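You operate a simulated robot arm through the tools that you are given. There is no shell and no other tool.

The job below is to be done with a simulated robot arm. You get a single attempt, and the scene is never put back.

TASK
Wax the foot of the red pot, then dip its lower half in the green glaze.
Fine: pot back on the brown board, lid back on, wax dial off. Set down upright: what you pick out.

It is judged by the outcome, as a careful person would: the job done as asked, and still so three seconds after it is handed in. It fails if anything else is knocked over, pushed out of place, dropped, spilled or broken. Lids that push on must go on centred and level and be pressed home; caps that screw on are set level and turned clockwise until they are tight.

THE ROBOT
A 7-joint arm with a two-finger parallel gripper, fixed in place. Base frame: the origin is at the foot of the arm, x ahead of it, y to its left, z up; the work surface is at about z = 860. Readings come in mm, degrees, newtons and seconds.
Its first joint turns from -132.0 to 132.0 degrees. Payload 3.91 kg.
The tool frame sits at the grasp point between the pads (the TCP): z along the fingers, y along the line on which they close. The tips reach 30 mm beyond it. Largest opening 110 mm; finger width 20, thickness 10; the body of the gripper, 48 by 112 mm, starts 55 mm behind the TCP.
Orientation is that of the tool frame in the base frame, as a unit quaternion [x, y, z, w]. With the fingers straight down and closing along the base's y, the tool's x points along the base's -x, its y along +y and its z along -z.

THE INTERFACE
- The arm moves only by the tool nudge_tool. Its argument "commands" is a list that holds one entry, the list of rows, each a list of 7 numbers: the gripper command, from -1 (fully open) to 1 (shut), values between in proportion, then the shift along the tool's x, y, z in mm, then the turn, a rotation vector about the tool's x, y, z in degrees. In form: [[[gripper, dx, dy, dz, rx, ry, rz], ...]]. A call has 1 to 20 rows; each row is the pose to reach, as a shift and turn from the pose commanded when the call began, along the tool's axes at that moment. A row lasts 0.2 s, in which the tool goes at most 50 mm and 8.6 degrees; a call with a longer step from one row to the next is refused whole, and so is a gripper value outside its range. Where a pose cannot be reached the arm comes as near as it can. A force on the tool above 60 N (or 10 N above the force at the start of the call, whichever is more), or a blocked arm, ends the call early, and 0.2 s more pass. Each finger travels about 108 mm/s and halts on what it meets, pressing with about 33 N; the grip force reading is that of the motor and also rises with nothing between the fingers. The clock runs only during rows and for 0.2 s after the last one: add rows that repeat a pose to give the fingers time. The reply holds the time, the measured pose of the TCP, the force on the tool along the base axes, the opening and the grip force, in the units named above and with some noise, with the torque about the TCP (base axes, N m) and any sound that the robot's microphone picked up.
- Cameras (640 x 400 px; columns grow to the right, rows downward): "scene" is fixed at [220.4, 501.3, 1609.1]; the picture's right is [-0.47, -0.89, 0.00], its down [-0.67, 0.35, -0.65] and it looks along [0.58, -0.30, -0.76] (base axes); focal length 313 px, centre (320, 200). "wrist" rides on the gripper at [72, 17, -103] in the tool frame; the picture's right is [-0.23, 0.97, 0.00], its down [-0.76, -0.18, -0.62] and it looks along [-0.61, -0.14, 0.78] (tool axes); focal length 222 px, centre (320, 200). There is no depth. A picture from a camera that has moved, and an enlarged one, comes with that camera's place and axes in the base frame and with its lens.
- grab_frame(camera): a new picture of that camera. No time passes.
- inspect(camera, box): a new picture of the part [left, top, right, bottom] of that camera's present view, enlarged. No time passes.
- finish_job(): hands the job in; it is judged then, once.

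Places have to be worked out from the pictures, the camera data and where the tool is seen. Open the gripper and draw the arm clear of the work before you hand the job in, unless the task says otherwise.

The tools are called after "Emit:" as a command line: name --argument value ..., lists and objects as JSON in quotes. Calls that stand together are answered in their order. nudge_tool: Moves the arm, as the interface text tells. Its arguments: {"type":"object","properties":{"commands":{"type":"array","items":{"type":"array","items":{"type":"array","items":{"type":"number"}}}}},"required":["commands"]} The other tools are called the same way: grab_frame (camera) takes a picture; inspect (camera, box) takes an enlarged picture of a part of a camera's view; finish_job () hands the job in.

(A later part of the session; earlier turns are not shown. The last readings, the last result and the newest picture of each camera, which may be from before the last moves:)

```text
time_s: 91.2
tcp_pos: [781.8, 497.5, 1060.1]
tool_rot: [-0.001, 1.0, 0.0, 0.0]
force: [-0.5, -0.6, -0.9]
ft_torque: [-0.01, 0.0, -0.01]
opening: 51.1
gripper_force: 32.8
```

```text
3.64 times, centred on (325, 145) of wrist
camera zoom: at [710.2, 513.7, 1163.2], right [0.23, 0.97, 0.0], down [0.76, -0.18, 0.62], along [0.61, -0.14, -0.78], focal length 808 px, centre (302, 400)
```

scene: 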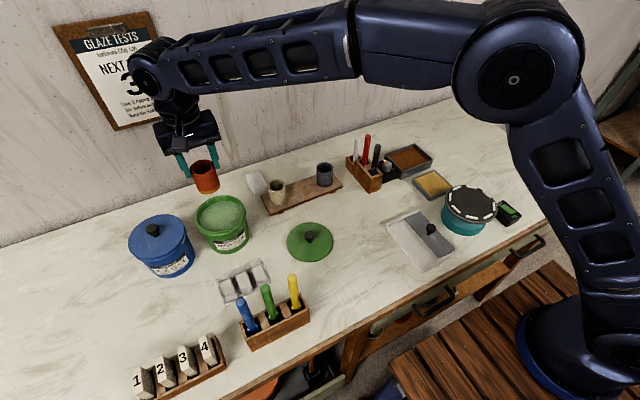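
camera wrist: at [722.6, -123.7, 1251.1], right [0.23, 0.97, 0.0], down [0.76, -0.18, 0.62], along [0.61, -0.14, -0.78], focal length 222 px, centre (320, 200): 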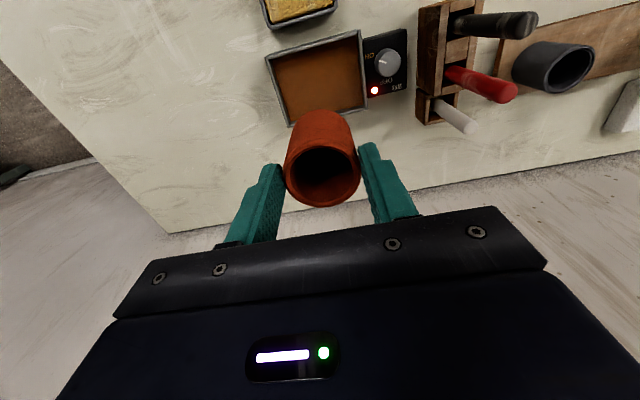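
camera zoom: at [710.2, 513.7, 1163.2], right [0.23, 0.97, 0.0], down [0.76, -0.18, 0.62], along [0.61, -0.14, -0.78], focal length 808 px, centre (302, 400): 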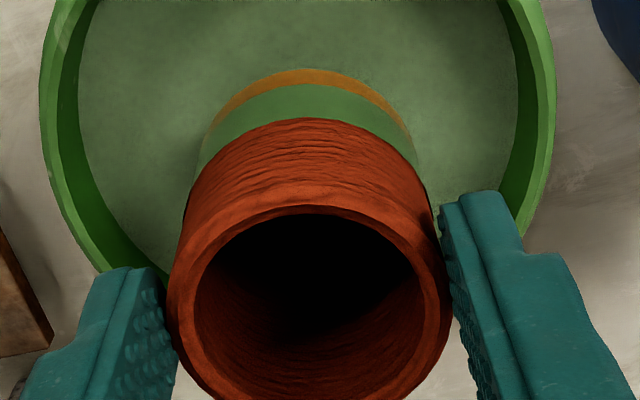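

The glaze line is at roughly 42–45 % of the height — slightly short of half. I dip again 3.5 mm deeper for a moment so that it reaches the midline.

Emit:
nudge_tool --commands '[[[1, 0, 0, 16, 0, 0, 0], [1, 0, 0, 32, 0, 0, 0], [1, 0, 0, 46, 0, 0, 0], [1, 0, 0, 55, 0, 0, 0], [1, 0, 0, 58.5, 0, 0, 0], [1, 0, 0, 58.5, 0, 0, 0], [1, 0, 0, 58.5, 0, 0, 0], [1, 0, 0, 50, 0, 0, 0], [1, 0, 0, 38, 0, 0, 0], [1, 0, 0, 24, 0, 0, 0], [1, 0, 0, 8, 0, 0, 0], [1, 0, 0, 0, 0, 0, 0], [1, 0, 0, 0, 0, 0, 0]]]'

Emit:
inspect --camera "scene" --box '[195, 170, 255, 240]'

Emit:
inspect --camera "wrist" --box '[280, 90, 370, 200]'

```text
time_s: 94.0
tcp_pos: [781.4, 497.7, 1061.4]
tool_rot: [-0.001, 1.0, 0.0, 0.0]
force: [0.5, 0.2, -1.6]
ft_torque: [0.01, 0.01, 0.0]
opening: 51.1
gripper_force: 32.7
```

```text
5.71 times, centred on (225, 205) of scene
camera zoom: at [220.4, 501.3, 1609.1], right [-0.47, -0.89, 0.0], down [-0.67, 0.35, -0.65], along [0.58, -0.3, -0.76], focal length 1787 px, centre (863, 171)
```

zoom: 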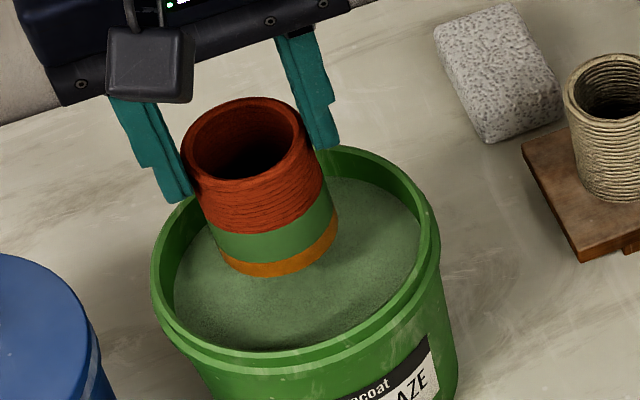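

```text
3.64 times, centred on (325, 145) of wrist
camera zoom: at [710.2, 514.9, 1165.0], right [0.23, 0.97, 0.0], down [0.76, -0.18, 0.62], along [0.61, -0.14, -0.78], focal length 808 px, centre (302, 400)
```

zoom: 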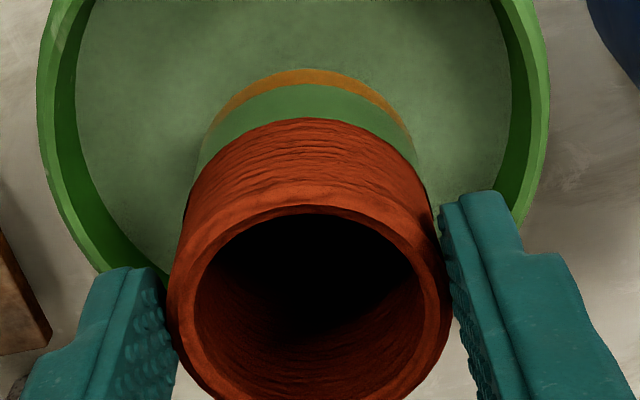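

The line did not rise with that brief touch (the coat seems to need a longer hold). I repeat at the same depth with a ~1.5 s hold.

Emit:
nudge_tool --commands '[[[1, 0, 0, 16, 0, 0, 0], [1, 0, 0, 32, 0, 0, 0], [1, 0, 0, 46, 0, 0, 0], [1, 0, 0, 55, 0, 0, 0], [1, 0, 0, 58, 0, 0, 0], [1, 0, 0, 58, 0, 0, 0], [1, 0, 0, 58, 0, 0, 0], [1, 0, 0, 58, 0, 0, 0], [1, 0, 0, 58, 0, 0, 0], [1, 0, 0, 58, 0, 0, 0], [1, 0, 0, 58, 0, 0, 0]]]'

Emit:
inspect --camera "scene" --box '[195, 180, 255, 240]'

Emit:
nudge_tool --commands '[[[1, 0, 0, -8, 0, 0, 0], [1, 0, 0, -20, 0, 0, 0], [1, 0, 0, -34, 0, 0, 0], [1, 0, 0, -50, 0, 0, 0], [1, 0, 0, -58, 0, 0, 0], [1, 0, 0, -58, 0, 0, 0], [1, 0, 0, -58, 0, 0, 0]]]'

Emit:
inspect --camera "scene" --box '[195, 170, 255, 240]'

Emit:
inspect --camera "wrist" --box '[280, 90, 370, 200]'

```text
time_s: 96.4
tcp_pos: [782.1, 496.5, 1002.1]
tool_rot: [0.0, 1.0, 0.0, 0.0]
force: [-0.4, 0.5, -1.6]
ft_torque: [0.05, 0.04, 0.0]
opening: 51.2
gripper_force: 33.0
```

```text
6.67 times, centred on (225, 210) of scene
camera zoom: at [220.4, 501.3, 1609.1], right [-0.47, -0.89, 0.0], down [-0.67, 0.35, -0.65], along [0.58, -0.3, -0.76], focal length 2085 px, centre (953, 133)
```

zoom: 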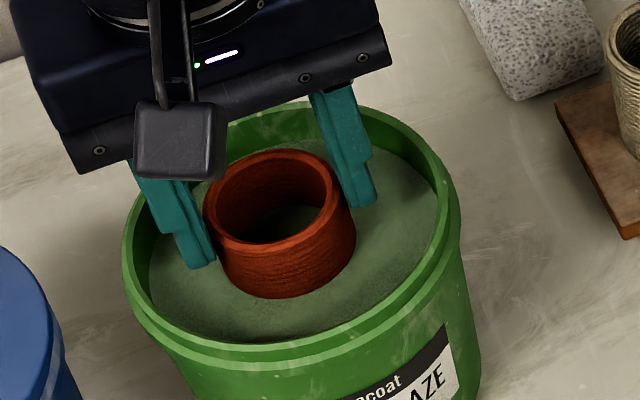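

```text
time_s: 98.0
tcp_pos: [782.0, 497.6, 1061.7]
tool_rot: [0.0, 1.0, 0.0, 0.0]
force: [0.7, -0.6, -0.9]
ft_torque: [-0.02, -0.01, -0.03]
opening: 51.0
gripper_force: 33.0
```

```text
5.71 times, centred on (225, 205) of scene
camera zoom: at [220.4, 501.3, 1609.1], right [-0.47, -0.89, 0.0], down [-0.67, 0.35, -0.65], along [0.58, -0.3, -0.76], focal length 1787 px, centre (863, 171)
```

zoom: 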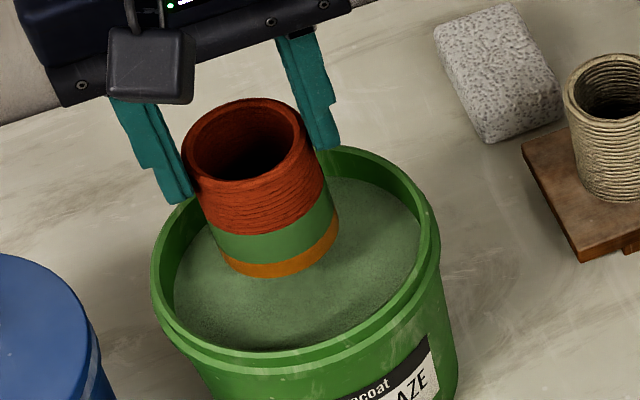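

```text
3.64 times, centred on (325, 145) of wrist
camera zoom: at [709.5, 514.8, 1165.1], right [0.23, 0.97, 0.0], down [0.76, -0.18, 0.62], along [0.61, -0.14, -0.78], focal length 808 px, centre (302, 400)
```

zoom: 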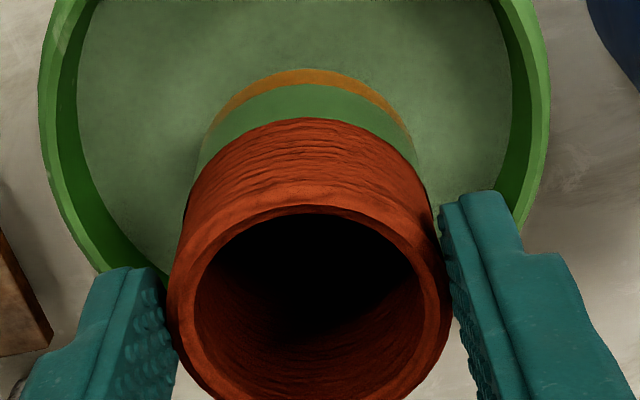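

The glaze coat stays at the same line (clean band from the waxed foot to about mid-height), so the dip is complete. I let it drip over the bucket for 2 s, then rise and carry the pot back above its place on the board.

Emit:
nudge_tool --commands '[[[1, 0, 0, 0, 0, 0, 0], [1, 0, 0, 0, 0, 0, 0], [1, 0, 0, 0, 0, 0, 0], [1, 0, 0, 0, 0, 0, 0], [1, 0, 0, 0, 0, 0, 0], [1, 0, 0, 0, 0, 0, 0], [1, 0, 0, 0, 0, 0, 0], [1, 0, 0, 0, 0, 0, 0], [1, 0, 0, -30, 0, 0, 0], [1, 0, 0, -50, 0, 0, 0], [1, -8, -40, -50, 0, 0, 0], [1, -16, -83, -50, 0, 0, 0], [1, -24, -126, -50, 0, 0, 0], [1, -32, -169, -50, 0, 0, 0], [1, -40, -212, -50, 0, 0, 0], [1, -49, -255, -50, 0, 0, 0], [1, -49, -255, -50, 0, 0, 0]]]'

Emit:
inspect --camera "wrist" --box '[200, 20, 440, 200]'

Emit:
inspect --camera "scene" --box '[240, 100, 350, 220]'

```text
time_s: 101.6
tcp_pos: [832.2, 242.2, 1112.0]
tool_rot: [0.0, 1.0, 0.0, 0.0]
force: [0.1, 1.2, -0.4]
ft_torque: [-0.02, 0.0, -0.02]
opening: 50.8
gripper_force: 33.7
```

```text
2.22 times, centred on (320, 110) of wrist
camera zoom: at [760.2, 259.5, 1215.6], right [0.23, 0.97, 0.0], down [0.76, -0.18, 0.62], along [0.61, -0.14, -0.78], focal length 494 px, centre (320, 400)
```

zoom: 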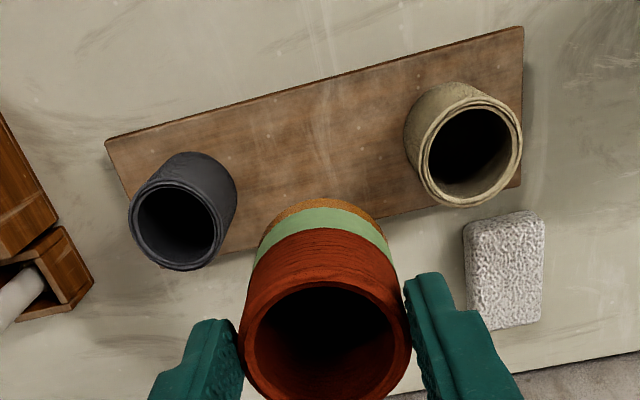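

```text
3.33 times, centred on (295, 160) of scene
camera zoom: at [220.4, 501.3, 1609.1], right [-0.47, -0.89, 0.0], down [-0.67, 0.35, -0.65], along [0.58, -0.3, -0.76], focal length 1043 px, centre (403, 333)
```

zoom: 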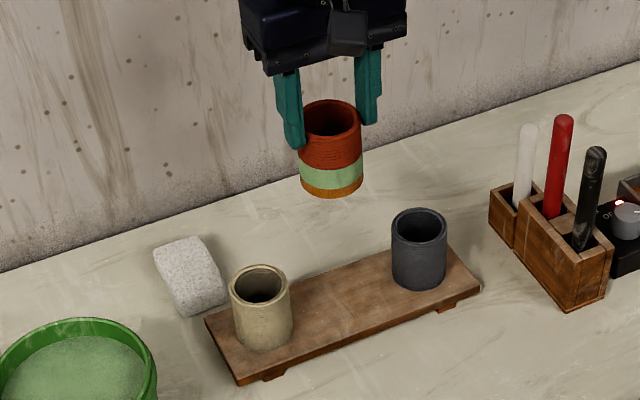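

The pot hangs upright over its old place between the two other pots. Lowering until just above the board.

Emit:
nudge_tool --commands '[[[1, 0, 0, 40, 0, 0, 0], [1, 0, 0, 80, 0, 0, 0], [1, 0, 0, 110, 0, 0, 0], [1, 0, 0, 130, 0, 0, 0], [1, 0, 0, 140, 0, 0, 0], [1, 0, 0, 140, 0, 0, 0]]]'

Emit:
inspect --camera "scene" --box '[260, 140, 340, 210]'

Emit:
inspect --camera "wrist" --box '[200, 20, 440, 200]'

```text
time_s: 103.0
tcp_pos: [832.6, 242.1, 970.3]
tool_rot: [0.001, 1.0, 0.0, 0.0]
force: [0.2, 0.6, -0.8]
ft_torque: [0.03, 0.01, 0.03]
opening: 50.9
gripper_force: 33.0
```

```text
5.71 times, centred on (300, 175) of scene
camera zoom: at [220.4, 501.3, 1609.1], right [-0.47, -0.89, 0.0], down [-0.67, 0.35, -0.65], along [0.58, -0.3, -0.76], focal length 1787 px, centre (434, 343)
```

zoom: 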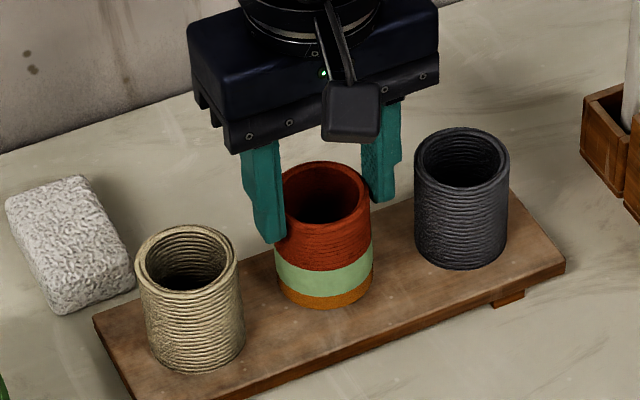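

```text
2.22 times, centred on (320, 110) of wrist
camera zoom: at [760.2, 259.5, 1074.3], right [0.23, 0.97, 0.0], down [0.76, -0.18, 0.62], along [0.61, -0.14, -0.78], focal length 494 px, centre (320, 400)
```

zoom: 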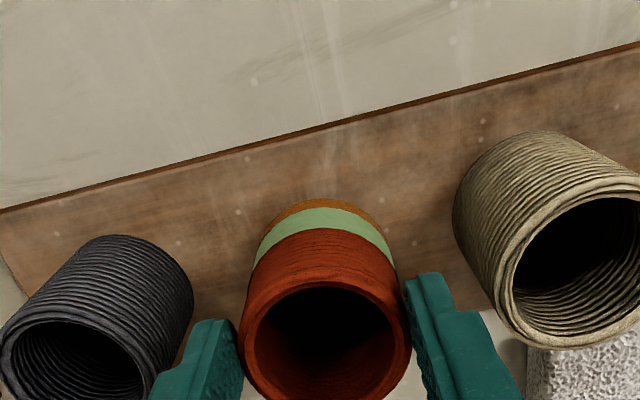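

Just above the board. Lowering in small steps until contact.

Emit:
nudge_tool --commands '[[[1, 0, 0, 2, 0, 0, 0], [1, 0, 0, 4, 0, 0, 0], [1, 0, 0, 6, 0, 0, 0]]]'

Emit:
nudge_tool --commands '[[[1, 0, 0, 1, 0, 0, 0], [1, 0, 0, 2, 0, 0, 0]]]'

```text
time_s: 103.8
tcp_pos: [830.3, 242.8, 964.7]
tool_rot: [0.0, 1.0, 0.001, 0.0]
force: [-0.5, 0.2, -0.9]
ft_torque: [0.01, 0.0, 0.02]
opening: 51.1
gripper_force: 32.8
```

```text
time_s: 104.4
tcp_pos: [829.7, 242.2, 963.0]
tool_rot: [0.001, 1.0, 0.0, 0.0]
force: [0.4, -0.6, -0.8]
ft_torque: [0.02, 0.03, 0.0]
opening: 50.9
gripper_force: 33.2
```

Emit:
nudge_tool --commands '[[[1, 0, 0, 0.7, 0, 0, 0], [1, 0, 0, 1.4, 0, 0, 0]]]'

Emit:
inspect --camera "scene" --box '[260, 140, 340, 210]'

```text
time_s: 105.0
tcp_pos: [830.4, 242.0, 962.2]
tool_rot: [0.0, 1.0, 0.0, 0.0]
force: [-5.2, -1.1, 10.8]
ft_torque: [-0.21, 0.39, -0.02]
opening: 51.1
gripper_force: 33.2
```

```text
5.71 times, centred on (300, 175) of scene
camera zoom: at [220.4, 501.3, 1609.1], right [-0.47, -0.89, 0.0], down [-0.67, 0.35, -0.65], along [0.58, -0.3, -0.76], focal length 1787 px, centre (434, 343)
```

zoom: 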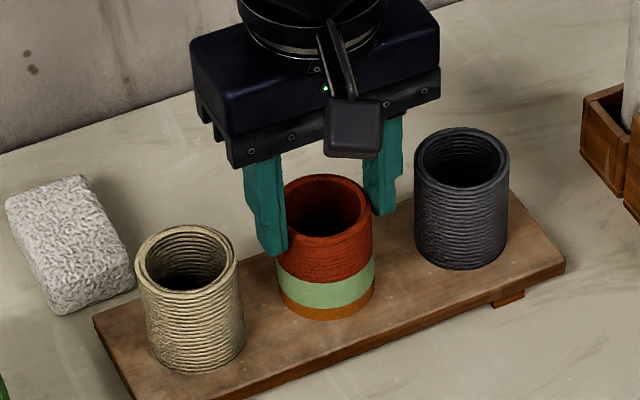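

Contact with the board (≈11 N). Releasing gently to 63 mm only, then rising straight up.

Emit:
nudge_tool --commands '[[[0.05, 0, 0, -0.5, 0, 0, 0], [-0.1, 0, 0, -0.5, 0, 0, 0], [-0.16, 0, 0, -0.5, 0, 0, 0], [-0.16, 0, 0, -0.5, 0, 0, 0], [-0.16, 0, 0, -10, 0, 0, 0], [-0.16, 0, 0, -25, 0, 0, 0], [-0.16, 0, 0, -60, 0, 0, 0], [-0.16, 0, 0, -100, 0, 0, 0], [-0.16, 0, 0, -140, 0, 0, 0]]]'

Emit:
inspect --camera "scene" --box '[260, 140, 340, 210]'

Emit:
inspect --camera "wrist" --box '[200, 20, 440, 200]'

```text
time_s: 107.0
tcp_pos: [832.3, 240.8, 1099.5]
tool_rot: [0.0, 1.0, 0.0, -0.001]
force: [0.0, 0.4, -0.4]
ft_torque: [-0.05, 0.02, -0.02]
opening: 63.9
gripper_force: 0.1
```

```text
5.71 times, centred on (300, 175) of scene
camera zoom: at [220.4, 501.3, 1609.1], right [-0.47, -0.89, 0.0], down [-0.67, 0.35, -0.65], along [0.58, -0.3, -0.76], focal length 1787 px, centre (434, 343)
```

zoom: 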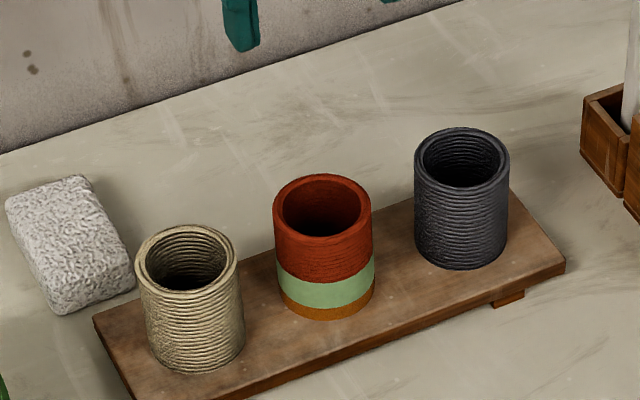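

```text
2.22 times, centred on (320, 110) of wrist
camera zoom: at [759.7, 257.9, 1203.6], right [0.23, 0.97, 0.0], down [0.76, -0.18, 0.62], along [0.61, -0.14, -0.78], focal length 494 px, centre (320, 400)
```

zoom: 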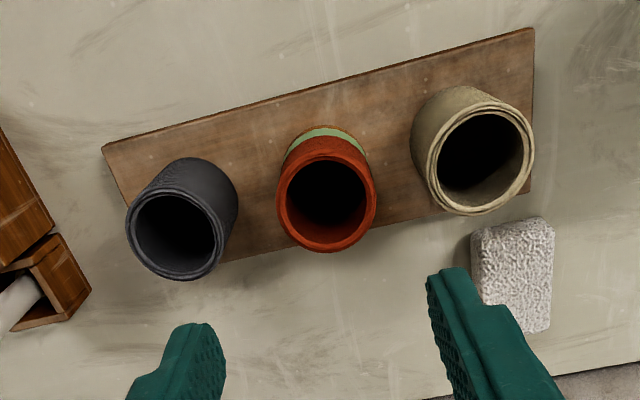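

The red pot stands upright in its place with waxed foot and green lower half. Next, the lid: moving above it on the table.

Emit:
nudge_tool --commands '[[[-0.2, 43, 15, 0, 0, 0, 0], [-0.2, 86, 30, 0, 0, 0, 0], [-0.2, 129, 44, 0, 0, 0, 0], [-0.2, 171, 58.5, 0, 0, 0, 0], [-0.2, 171, 58.5, 40, 0, 0, 0], [-0.2, 171, 58.5, 80, 0, 0, 0], [-0.2, 171, 58.5, 112, 0, 0, 0], [-0.2, 171, 58.5, 112, 0, 0, 0]]]'

Emit:
inspect --camera "wrist" --box '[200, 20, 440, 200]'

Emit:
inspect --camera "scene" --box '[270, 180, 350, 260]'

```text
time_s: 108.8
tcp_pos: [660.9, 302.1, 988.4]
tool_rot: [0.0, 1.0, -0.001, 0.0]
force: [0.2, -0.7, 1.0]
ft_torque: [0.01, -0.01, -0.05]
opening: 66.1
gripper_force: 0.1
```

```text
2.22 times, centred on (320, 110) of wrist
camera zoom: at [588.7, 318.8, 1091.8], right [0.23, 0.97, 0.0], down [0.76, -0.18, 0.62], along [0.61, -0.14, -0.78], focal length 494 px, centre (320, 400)
```

zoom: 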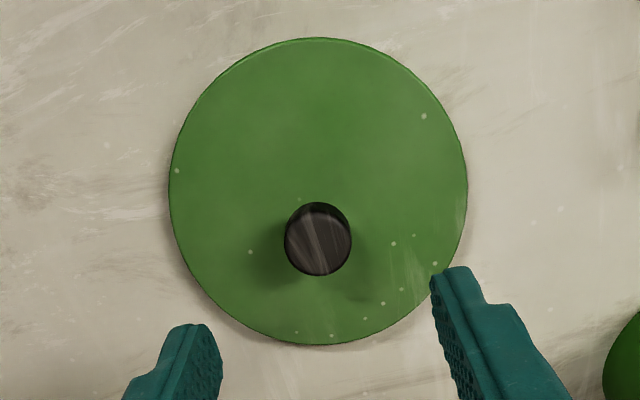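

```text
5.00 times, centred on (310, 220) of scene
camera zoom: at [220.4, 501.3, 1609.1], right [-0.47, -0.89, 0.0], down [-0.67, 0.35, -0.65], along [0.58, -0.3, -0.76], focal length 1564 px, centre (370, 100)
```

zoom: 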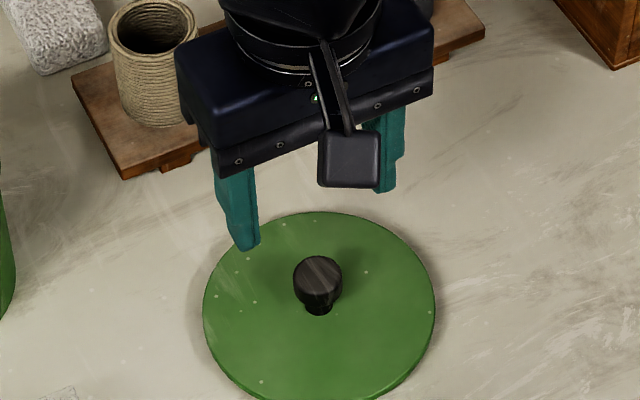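

The knob sits right under the tool as left. Descending to the same grip height (z≈910) and closing.

Emit:
nudge_tool --commands '[[[-0.2, 0, 0, 30, 0, 0, 0], [-0.2, 0, 0, 55, 0, 0, 0], [-0.2, 0, 0, 72, 0, 0, 0], [-0.2, 0, 0, 79.5, 0, 0, 0], [-0.2, 0, 0, 79.5, 0, 0, 0], [1, 0, 0, 79.5, 0, 0, 0], [1, 0, 0, 79.5, 0, 0, 0], [1, 0, 0, 79.5, 0, 0, 0], [1, 0, 0, 79.5, 0, 0, 0]]]'

Emit:
inspect --camera "wrist" --box '[200, 20, 440, 220]'

```text
time_s: 110.8
tcp_pos: [660.6, 300.8, 909.0]
tool_rot: [-0.001, 1.0, -0.001, 0.001]
force: [-0.1, -0.3, 0.4]
ft_torque: [-0.01, 0.01, -0.01]
opening: 25.8
gripper_force: 33.0
```

```text
2.00 times, centred on (320, 120) of wrist
camera zoom: at [588.7, 317.2, 1013.1], right [0.23, 0.97, 0.0], down [0.76, -0.18, 0.62], along [0.61, -0.14, -0.78], focal length 444 px, centre (320, 360)
```

zoom: 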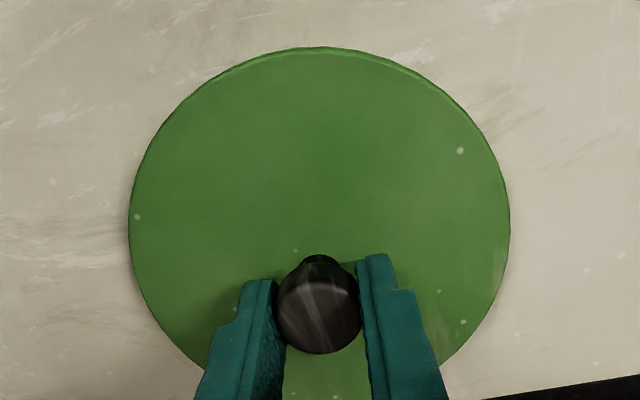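

Knob gripped. Lifting the lid and carrying it back above the bucket.

Emit:
nudge_tool --commands '[[[1, 0, 0, -10, 0, 0, 0], [1, 0, 0, -40, 0, 0, 0], [1, 0, 0, -80, 0, 0, 0], [1, 0, 0, -125, 0, 0, 0], [1, 0, 0, -172, 0, 0, 0], [1, -25, 39, -172, 0, 0, 0], [1, -50, 78, -172, 0, 0, 0], [1, -75, 117, -172, 0, 0, 0], [1, -100, 156, -172, 0, 0, 0], [1, -125, 195.8, -172, 0, 0, 0], [1, -125, 195.8, -172, 0, 0, 0]]]'

Emit:
inspect --camera "wrist" --box '[200, 0, 440, 200]'

Emit:
inspect --camera "scene" --box '[170, 130, 270, 260]'

```text
time_s: 113.2
tcp_pos: [787.1, 497.9, 1083.7]
tool_rot: [0.001, 1.0, -0.001, 0.001]
force: [-0.6, 0.5, 0.0]
ft_torque: [0.01, -0.02, 0.01]
opening: 25.7
gripper_force: 33.1
```

```text
2.00 times, centred on (320, 100) of wrist
camera zoom: at [715.1, 514.7, 1186.8], right [0.23, 0.97, 0.0], down [0.76, -0.18, 0.62], along [0.61, -0.14, -0.78], focal length 444 px, centre (320, 400)
```

zoom: 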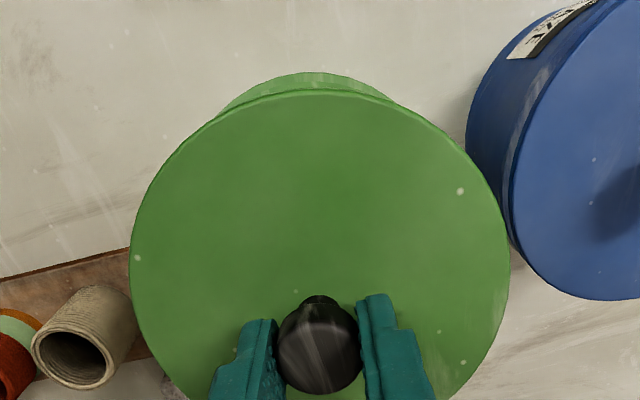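

```text
3.08 times, centred on (220, 195) of scene
camera zoom: at [220.4, 501.3, 1609.1], right [-0.47, -0.89, 0.0], down [-0.67, 0.35, -0.65], along [0.58, -0.3, -0.76], focal length 962 px, centre (628, 215)
```

zoom: 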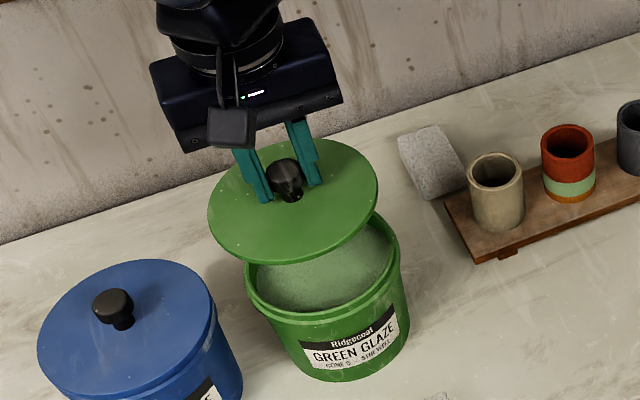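

Lid is level over the bucket. Lowering to ~10 mm above the seat and checking the centring.

Emit:
nudge_tool --commands '[[[1, 0, 0, 25, 0, 0, 0], [1, 0, 0, 45, 0, 0, 0], [1, 0, 0, 56, 0, 0, 0], [1, 0, 0, 56, 0, 0, 0]]]'

Emit:
inspect --camera "wrist" --box '[200, 0, 440, 200]'

Emit:
inspect --camera "scene" --box '[185, 170, 265, 250]'

```text
time_s: 114.2
tcp_pos: [785.5, 496.1, 1028.0]
tool_rot: [0.0, 1.0, 0.0, 0.001]
force: [0.3, 0.3, 0.1]
ft_torque: [-0.01, 0.0, 0.01]
opening: 25.6
gripper_force: 33.4
```

```text
2.00 times, centred on (320, 100) of wrist
camera zoom: at [713.7, 513.0, 1130.5], right [0.23, 0.97, 0.0], down [0.76, -0.18, 0.62], along [0.61, -0.14, -0.78], focal length 444 px, centre (320, 400)
```

zoom: 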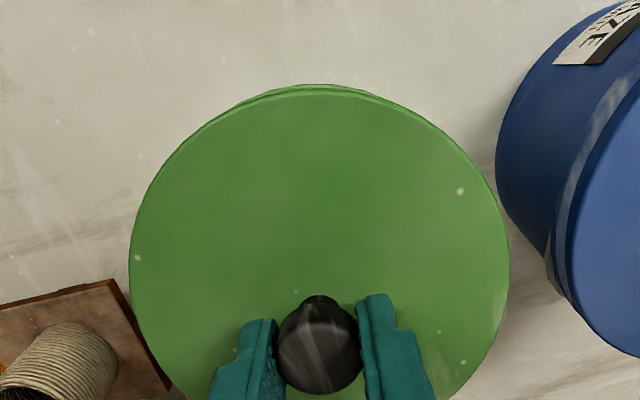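

```text
5.00 times, centred on (225, 210) of scene
camera zoom: at [220.4, 501.3, 1609.1], right [-0.47, -0.89, 0.0], down [-0.67, 0.35, -0.65], along [0.58, -0.3, -0.76], focal length 1564 px, centre (795, 150)
```

zoom: 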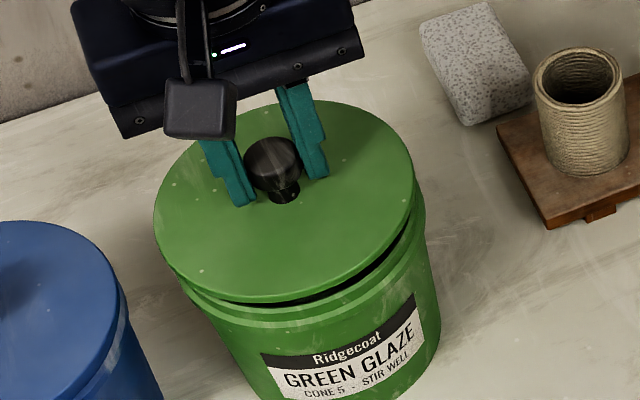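

Alignment looks right. Lowering onto the bucket in small steps.

Emit:
nudge_tool --commands '[[[1, 0, 0, 3, 0, 0, 0], [1, 0, 0, 6, 0, 0, 0], [1, 0, 0, 8, 0, 0, 0]]]'

Emit:
inspect --camera "scene" --box '[185, 170, 265, 250]'

```text
time_s: 115.0
tcp_pos: [785.6, 497.4, 1019.5]
tool_rot: [0.0, 1.0, 0.0, 0.0]
force: [-0.5, -0.8, -0.7]
ft_torque: [0.01, 0.05, -0.01]
opening: 25.6
gripper_force: 33.0
```

```text
5.00 times, centred on (225, 210) of scene
camera zoom: at [220.4, 501.3, 1609.1], right [-0.47, -0.89, 0.0], down [-0.67, 0.35, -0.65], along [0.58, -0.3, -0.76], focal length 1564 px, centre (795, 150)
```

zoom: 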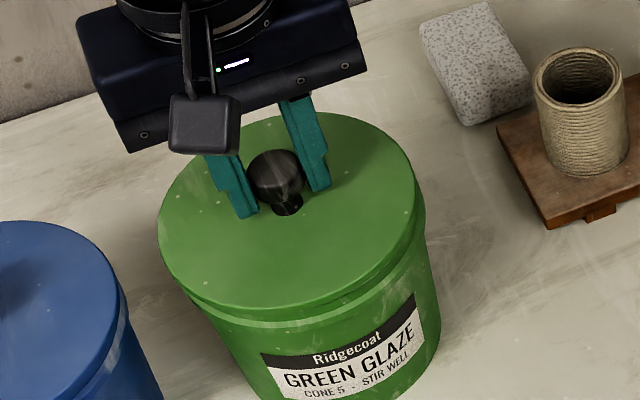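

No contact yet at z≈1019. Continuing in 1.5 mm steps and feeling for the seat.

Emit:
nudge_tool --commands '[[[1, 0, 0, 1.5, 0, 0, 0], [1, 0, 0, 3, 0, 0, 0], [1, 0, 0, 3, 0, 0, 0]]]'

Emit:
nudge_tool --commands '[[[1, 0, 0, 1, 0, 0, 0], [1, 0, 0, 2, 0, 0, 0], [1, 0, 0, 2, 0, 0, 0]]]'

```text
time_s: 115.8
tcp_pos: [784.8, 496.8, 1015.8]
tool_rot: [0.0, 1.0, -0.001, 0.0]
force: [-0.5, -0.3, 0.3]
ft_torque: [0.03, 0.01, 0.01]
opening: 25.5
gripper_force: 33.2
```

```text
time_s: 116.6
tcp_pos: [785.0, 496.1, 1014.4]
tool_rot: [0.0, 1.0, 0.0, -0.001]
force: [3.3, 0.1, 7.4]
ft_torque: [-0.03, 0.21, 0.0]
opening: 25.9
gripper_force: 33.3
```

Resistance begins (7 N). Pressing further down for the lid to snap home.

Emit:
nudge_tool --commands '[[[1, 0, 0, 1, 0, 0, 0], [1, 0, 0, 2, 0, 0, 0], [1, 0, 0, 3, 0, 0, 0], [1, 0, 0, 3, 0, 0, 0]]]'

Emit:
inspect --camera "scene" --box '[185, 170, 265, 250]'

```text
time_s: 117.6
tcp_pos: [785.1, 497.0, 1012.8]
tool_rot: [0.0, 1.0, 0.001, 0.001]
force: [8.1, -0.1, 35.7]
ft_torque: [-0.05, -0.14, 0.02]
opening: 25.8
gripper_force: 33.1
```

```text
5.00 times, centred on (225, 210) of scene
camera zoom: at [220.4, 501.3, 1609.1], right [-0.47, -0.89, 0.0], down [-0.67, 0.35, -0.65], along [0.58, -0.3, -0.76], focal length 1564 px, centre (795, 150)
```

zoom: 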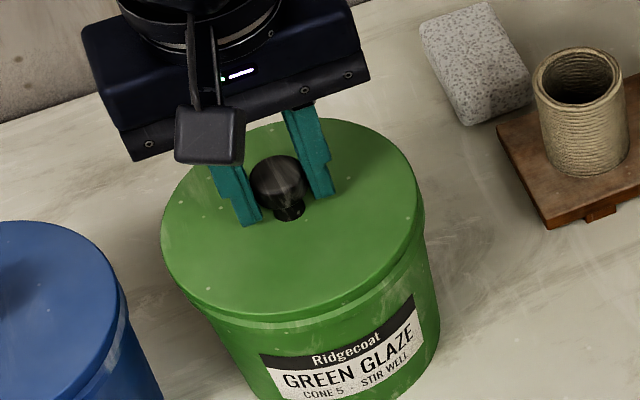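

35 N without a snap, with some sideways force. I'll release the knob so the lid can settle, rise slightly and look at how it sits before pressing on the knob from above.

Emit:
nudge_tool --commands '[[[0.3, 0, 0, -2, 0, 0, 0], [-0.1, 0, 0, -3, 0, 0, 0], [-0.1, 0, 0, -3, 0, 0, 0], [-0.1, 0, 0, -3, 0, 0, 0], [-0.1, 0, 0, -25, 0, 0, 0], [-0.1, 0, 0, -55, 0, 0, 0], [-0.1, 0, 0, -75, 0, 0, 0]]]'

Emit:
inspect --camera "scene" --box '[185, 170, 265, 250]'

Emit:
inspect --camera "wrist" --box '[200, 0, 440, 200]'

```text
time_s: 119.2
tcp_pos: [785.8, 496.6, 1086.6]
tool_rot: [0.0, 1.0, 0.001, 0.0]
force: [-0.4, 0.1, -0.4]
ft_torque: [0.01, 0.04, 0.01]
opening: 60.6
gripper_force: 0.0
heard: snap
```

```text
5.00 times, centred on (225, 210) of scene
camera zoom: at [220.4, 501.3, 1609.1], right [-0.47, -0.89, 0.0], down [-0.67, 0.35, -0.65], along [0.58, -0.3, -0.76], focal length 1564 px, centre (795, 150)
```

zoom: 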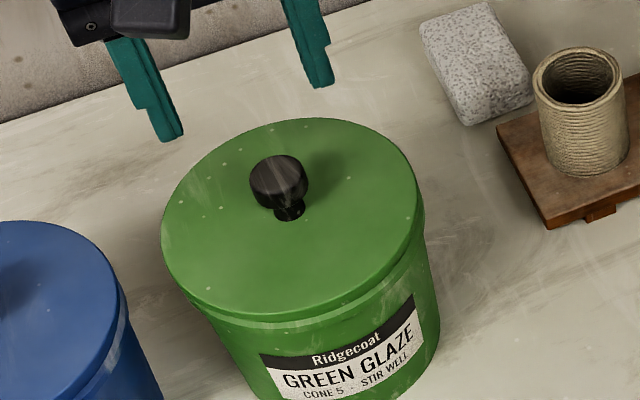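

```text
2.00 times, centred on (320, 100) of wrist
camera zoom: at [713.2, 514.3, 1190.0], right [0.23, 0.97, 0.0], down [0.76, -0.18, 0.62], along [0.61, -0.14, -0.78], focal length 444 px, centre (320, 400)
```

zoom: 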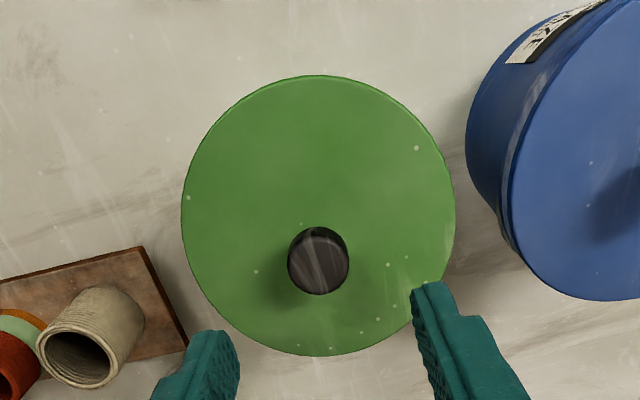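

A snap was heard as the grip released. I compare with the initial seated picture using the same zoom window.

Emit:
inspect --camera "scene" --box '[190, 185, 260, 255]'

```text
5.71 times, centred on (225, 220) of scene
camera zoom: at [220.4, 501.3, 1609.1], right [-0.47, -0.89, 0.0], down [-0.67, 0.35, -0.65], along [0.58, -0.3, -0.76], focal length 1787 px, centre (863, 86)
```

zoom: 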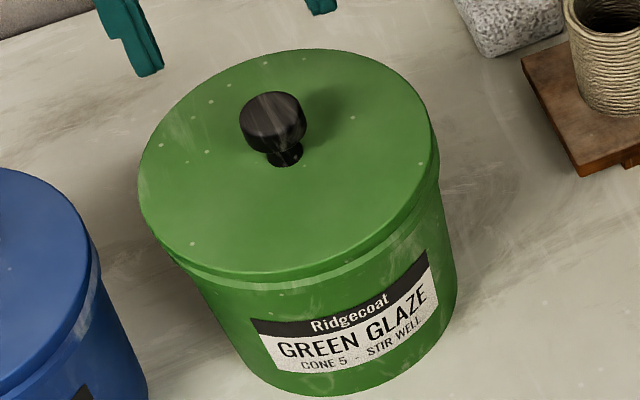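

The lid sits level and centred, practically as at the start. To be certain it is home, I close the fingers and press gently down on the knob's centre.

Emit:
nudge_tool --commands '[[[0.5, 1, 0, 0, 0, 0, 0], [1, 1, 0, 0, 0, 0, 0], [1, 1, 0, 20, 0, 0, 0], [1, 1, 0, 40, 0, 0, 0], [1, 1, 0, 47, 0, 0, 0], [1, 1, 0, 47, 0, 0, 0]]]'

Emit:
inspect --camera "scene" --box '[190, 170, 260, 240]'

Emit:
inspect --camera "wrist" --box '[200, 0, 440, 200]'

```text
time_s: 120.6
tcp_pos: [783.2, 497.1, 1037.8]
tool_rot: [0.0, 1.0, 0.0, 0.0]
force: [0.1, -0.2, 0.4]
ft_torque: [0.02, 0.0, 0.0]
opening: 0.1
gripper_force: 32.9
```

```text
5.71 times, centred on (225, 205) of scene
camera zoom: at [220.4, 501.3, 1609.1], right [-0.47, -0.89, 0.0], down [-0.67, 0.35, -0.65], along [0.58, -0.3, -0.76], focal length 1787 px, centre (863, 171)
```

zoom: 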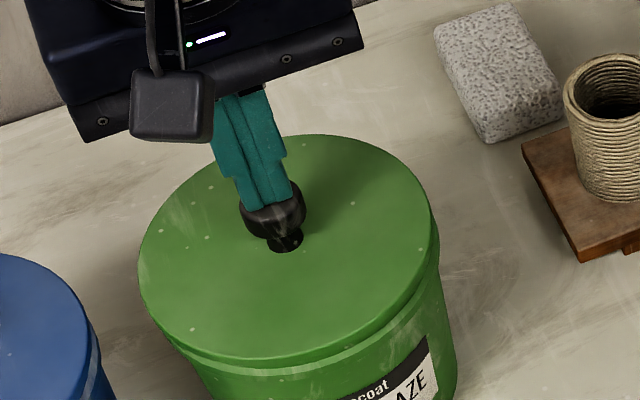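

```text
2.00 times, centred on (320, 100) of wrist
camera zoom: at [712.2, 513.9, 1142.0], right [0.23, 0.97, 0.0], down [0.76, -0.18, 0.62], along [0.61, -0.14, -0.78], focal length 444 px, centre (320, 400)
```

zoom: 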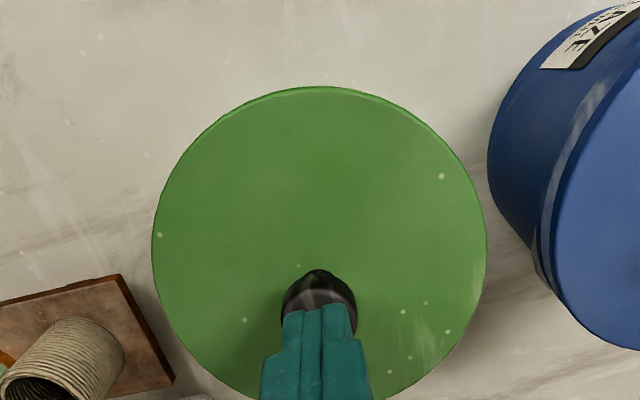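

Fingertips are right over the knob. Pressing down in small steps.

Emit:
nudge_tool --commands '[[[1, 0, 0, 2, 0, 0, 0], [1, 0, 0, 4, 0, 0, 0], [1, 0, 0, 5, 0, 0, 0]]]'

Emit:
nudge_tool --commands '[[[1, 0, 0, 1, 0, 0, 0], [1, 0, 0, 2, 0, 0, 0], [1, 0, 0, 3, 0, 0, 0]]]'

```text
time_s: 121.4
tcp_pos: [783.5, 497.0, 1036.5]
tool_rot: [0.001, 1.0, 0.002, 0.002]
force: [-1.6, -0.4, 34.0]
ft_torque: [0.0, 0.09, -0.02]
opening: 0.1
gripper_force: 32.6
```

```text
time_s: 122.0
tcp_pos: [784.6, 497.0, 1035.7]
tool_rot: [0.001, 1.0, 0.002, 0.002]
force: [-2.7, -1.0, 11.6]
ft_torque: [-0.05, 0.14, 0.04]
opening: 0.1
gripper_force: 33.1
stopped in row 2: the force on the tool passed its limit at 63 N (the readings are from after the stop); the commanded pose is now the measured one
```

Firm resistance up to 63 N with no further movement or snap: the lid is home. Rising clear.

Emit:
nudge_tool --commands '[[[1, 0, 0, -10, 0, 0, 0], [1, 0, 0, -40, 0, 0, 0], [0.5, 0, 0, -80, 0, 0, 0], [0.3, 0, 0, -114, 0, 0, 0]]]'

Emit:
inspect --camera "scene" --box '[190, 185, 260, 255]'

Emit:
grab_frame --camera "wrist"

```text
time_s: 123.0
tcp_pos: [785.2, 497.0, 1151.8]
tool_rot: [-0.001, 1.0, 0.002, 0.002]
force: [0.9, -0.4, 0.0]
ft_torque: [-0.03, 0.0, 0.01]
opening: 38.5
gripper_force: 0.0
```

```text
5.71 times, centred on (225, 220) of scene
camera zoom: at [220.4, 501.3, 1609.1], right [-0.47, -0.89, 0.0], down [-0.67, 0.35, -0.65], along [0.58, -0.3, -0.76], focal length 1787 px, centre (863, 86)
```

zoom: 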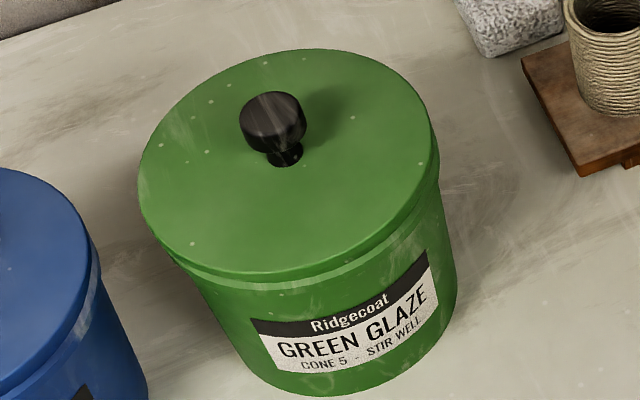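

```text
taken
camera wrist: at [713.5, 514.0, 1254.3], right [0.23, 0.97, 0.0], down [0.76, -0.18, 0.63], along [0.61, -0.14, -0.78], focal length 222 px, centre (320, 200)
```

wrist: 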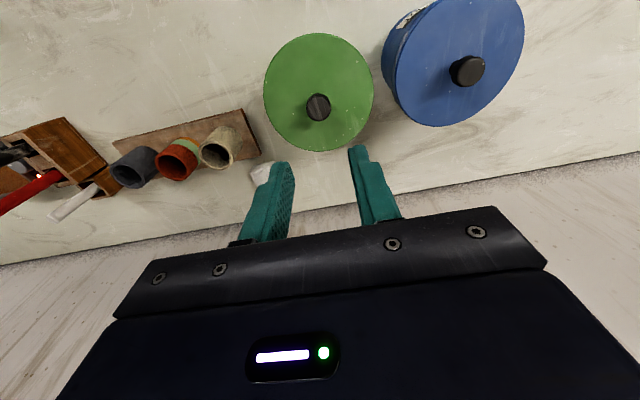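

Lid is seated, level and centred. Now the wax dial: I travel there at a safe height while turning the gripper 90° so that its body and camera stay clear of the tall sticks.

Emit:
nudge_tool --commands '[[[0.2, 0, -41.6, 0, 0, 0, -7], [0.2, 0, -83.2, 0, 0, 0, -14], [0.2, 0, -124.8, 0, 0, 0, -21], [0.2, 0, -166.4, 0, 0, 0, -28], [0.2, 0, -208, 0, 0, 0, -35], [0.2, 0, -249.6, 0, 0, 0, -42], [0.2, 0, -291.2, 0, 0, 0, -49], [0.2, 0, -332.8, 0, 0, 0, -56], [0.2, 0, -374.4, 0, 0, 0, -63], [0.2, 0, -416, 0, 0, 0, -70], [0.2, 0, -457.6, 0, 0, 0, -77], [0.2, 0, -499.2, 0, 0, 0, -84], [0.2, 0, -541, 0, 0, 0, -90], [0.2, 0, -541, 0, 0, 0, -90]]]'

Emit:
grab_frame --camera "wrist"

Emit:
grab_frame --camera "scene"

```text
time_s: 126.0
tcp_pos: [786.2, -47.8, 1146.5]
tool_rot: [0.708, -0.707, 0.0, -0.002]
force: [0.2, 0.2, -0.4]
ft_torque: [0.0, -0.03, 0.01]
opening: 43.8
gripper_force: 0.1
```

```text
taken
camera wrist: at [769.5, -120.5, 1249.1], right [-0.97, 0.23, 0.0], down [0.17, 0.76, 0.63], along [0.14, 0.61, -0.78], focal length 222 px, centre (320, 200)
```

wrist: 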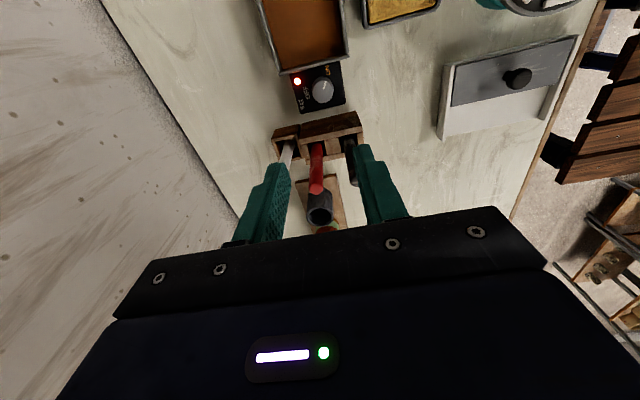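

```text
taken
```

scene: 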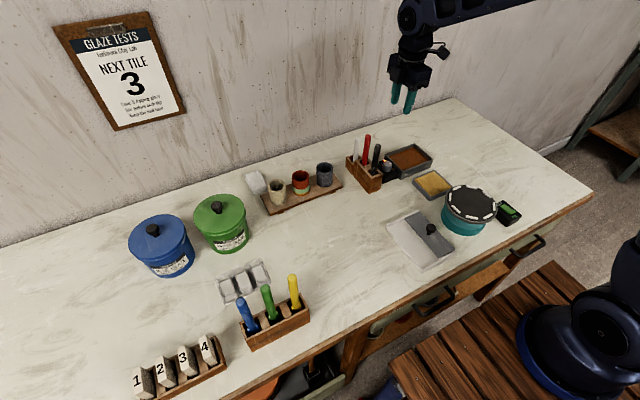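

The 90° turn worked. Zooming in on the dial from here.

Emit:
inspect --camera "wrist" --box '[250, 40, 400, 160]'

Emit:
inspect --camera "wrist" --box '[285, 60, 350, 115]'

Emit:
inspect --camera "scene" --box '[345, 130, 445, 195]'

```text
3.33 times, centred on (325, 100) of wrist
camera zoom: at [769.5, -120.5, 1249.1], right [-0.97, 0.23, 0.0], down [0.17, 0.76, 0.63], along [0.14, 0.61, -0.78], focal length 740 px, centre (303, 533)
```

zoom: 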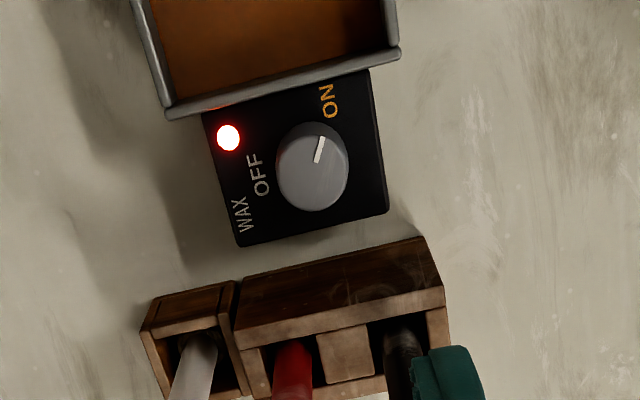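

```text
7.27 times, centred on (318, 88) of wrist
camera zoom: at [769.5, -120.5, 1249.1], right [-0.97, 0.23, 0.0], down [0.17, 0.76, 0.63], along [0.14, 0.61, -0.78], focal length 1615 px, centre (338, 1018)
```

zoom: 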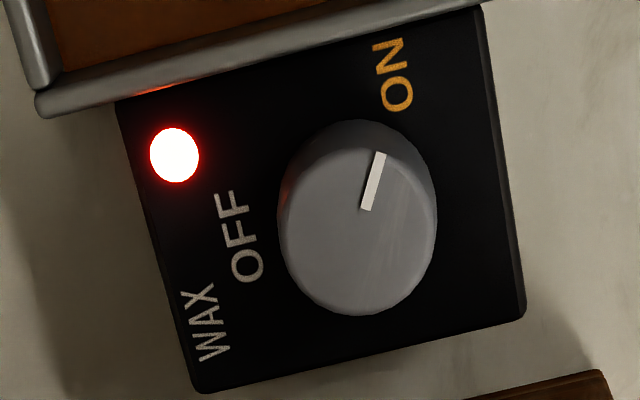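

```text
6.15 times, centred on (395, 162) of scene
camera zoom: at [220.4, 501.3, 1609.1], right [-0.47, -0.89, 0.0], down [-0.67, 0.35, -0.65], along [0.58, -0.3, -0.76], focal length 1925 px, centre (-142, 431)
```

zoom: 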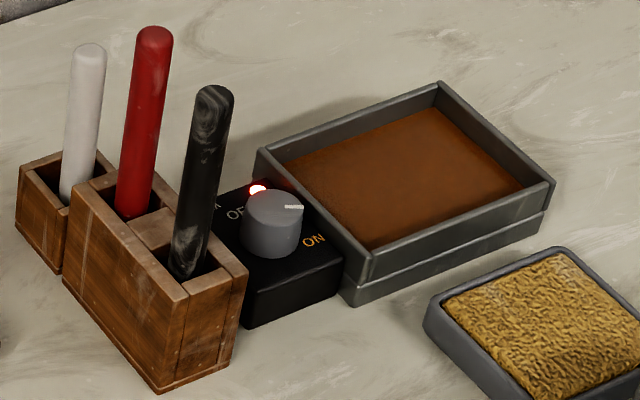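

The dial is clear now: pointer at ON (≈ −120°), OFF label at 0° (+x), so it needs a 120° counter-clockwise turn; knob centre ≈ (784, −45.5), top z≈911, Ø≈31. I turn to a 60° start angle and descend above it for a check.

Emit:
nudge_tool --commands '[[[0.25, -2, 2, 30, 0, 0, 7.5], [0.25, -2, 2, 70, 0, 0, 15], [0.25, -2, 2, 110, 0, 0, 22.5], [0.25, -2, 2, 150, 0, 0, 30], [0.25, -2, 2, 182, 0, 0, 30], [0.25, -2, 2, 182, 0, 0, 30]]]'

Emit:
inspect --camera "wrist" --box '[220, 20, 420, 200]'

Emit:
inspect --camera "scene" --box '[345, 100, 445, 195]'

```text
time_s: 127.4
tcp_pos: [782.9, -44.3, 964.7]
tool_rot: [-0.5, 0.866, 0.001, 0.003]
force: [-0.1, 0.1, 0.1]
ft_torque: [0.0, -0.05, -0.03]
opening: 41.1
gripper_force: 0.0
```

```text
2.22 times, centred on (320, 110) of wrist
camera zoom: at [731.9, -98.2, 1068.3], right [-0.73, 0.68, 0.0], down [0.53, 0.57, 0.63], along [0.43, 0.46, -0.78], focal length 494 px, centre (320, 400)
```

zoom: 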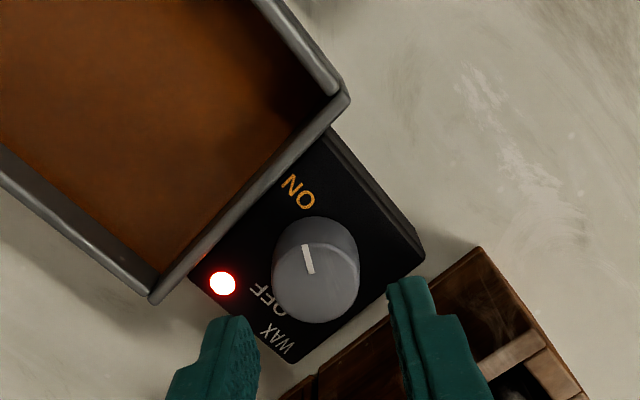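

```text
4.21 times, centred on (395, 148) of scene
camera zoom: at [220.4, 501.3, 1609.1], right [-0.47, -0.89, 0.0], down [-0.67, 0.35, -0.65], along [0.58, -0.3, -0.76], focal length 1317 px, centre (4, 421)
```

zoom: 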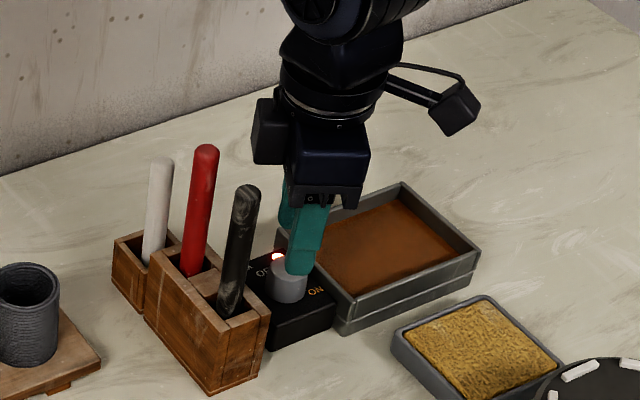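

Knob is within ~1 mm of the finger axis. Small trim and descend to z≈928 so tips straddle the knob just above the box.

Emit:
nudge_tool --commands '[[[0.25, 0, -1.2, 12, 0, 0, 0], [0.25, 0, -1.2, 24, 0, 0, 0], [0.25, 0, -1.2, 34, 0, 0, 0], [0.25, 0, -1.2, 36, 0, 0, 0], [0.25, 0, -1.2, 36, 0, 0, 0]]]'

Emit:
inspect --camera "wrist" --box '[220, 40, 420, 220]'

Emit:
inspect --camera "scene" --box '[365, 120, 435, 185]'

```text
time_s: 128.6
tcp_pos: [784.1, -41.7, 929.6]
tool_rot: [-0.5, 0.866, 0.001, 0.003]
force: [0.3, 0.3, -0.9]
ft_torque: [0.01, 0.02, 0.02]
opening: 41.4
gripper_force: 0.2
```

```text
2.22 times, centred on (320, 130) of wrist
camera zoom: at [733.2, -96.9, 1032.5], right [-0.73, 0.68, 0.0], down [0.53, 0.57, 0.63], along [0.43, 0.46, -0.78], focal length 494 px, centre (320, 356)
```

zoom: 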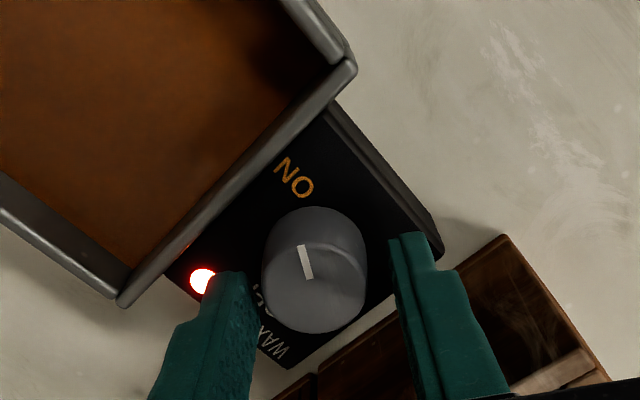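

```text
6.15 times, centred on (400, 152) of scene
camera zoom: at [220.4, 501.3, 1609.1], right [-0.47, -0.89, 0.0], down [-0.67, 0.35, -0.65], along [0.58, -0.3, -0.76], focal length 1925 px, centre (-172, 492)
```

zoom: 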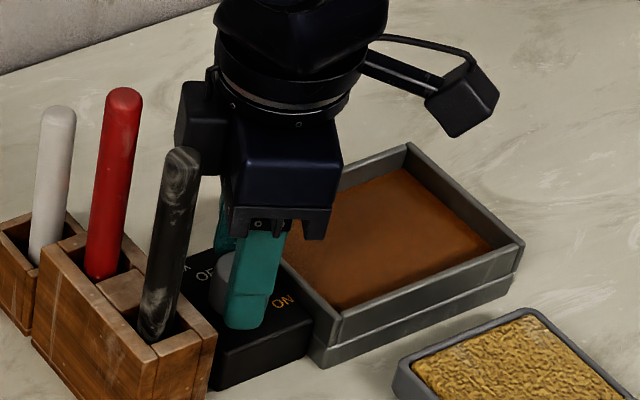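

Fingers straddle the knob with even gaps. A 1 mm trim, then close on it.

Emit:
nudge_tool --commands '[[[0.25, 0, -1, 1, 0, 0, 0], [0.45, 0, -1, 1, 0, 0, 0], [1, 0, -1, 1, 0, 0, 0], [1, 0, -1, 1, 0, 0, 0], [1, 0, -1, 1, 0, 0, 0]]]'

Emit:
inspect --camera "wrist" --box '[220, 40, 420, 220]'

```text
time_s: 129.8
tcp_pos: [785.1, -43.0, 927.5]
tool_rot: [-0.499, 0.866, 0.001, 0.003]
force: [-1.6, 0.4, 0.6]
ft_torque: [0.01, 0.07, 0.02]
opening: 30.8
gripper_force: 45.1
```

```text
2.22 times, centred on (320, 130) of wrist
camera zoom: at [734.1, -97.5, 1031.4], right [-0.73, 0.68, 0.0], down [0.53, 0.57, 0.63], along [0.43, 0.46, -0.78], focal length 494 px, centre (320, 356)
```

zoom: 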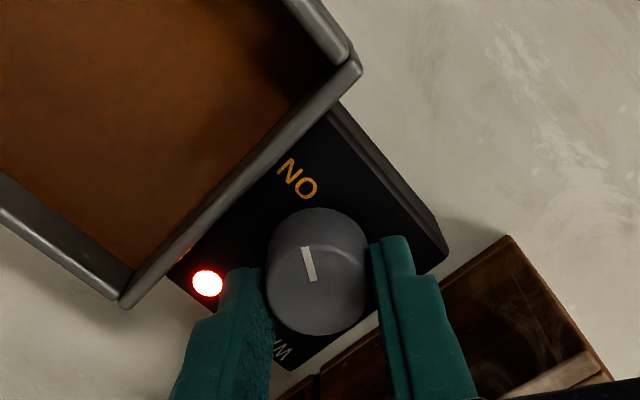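

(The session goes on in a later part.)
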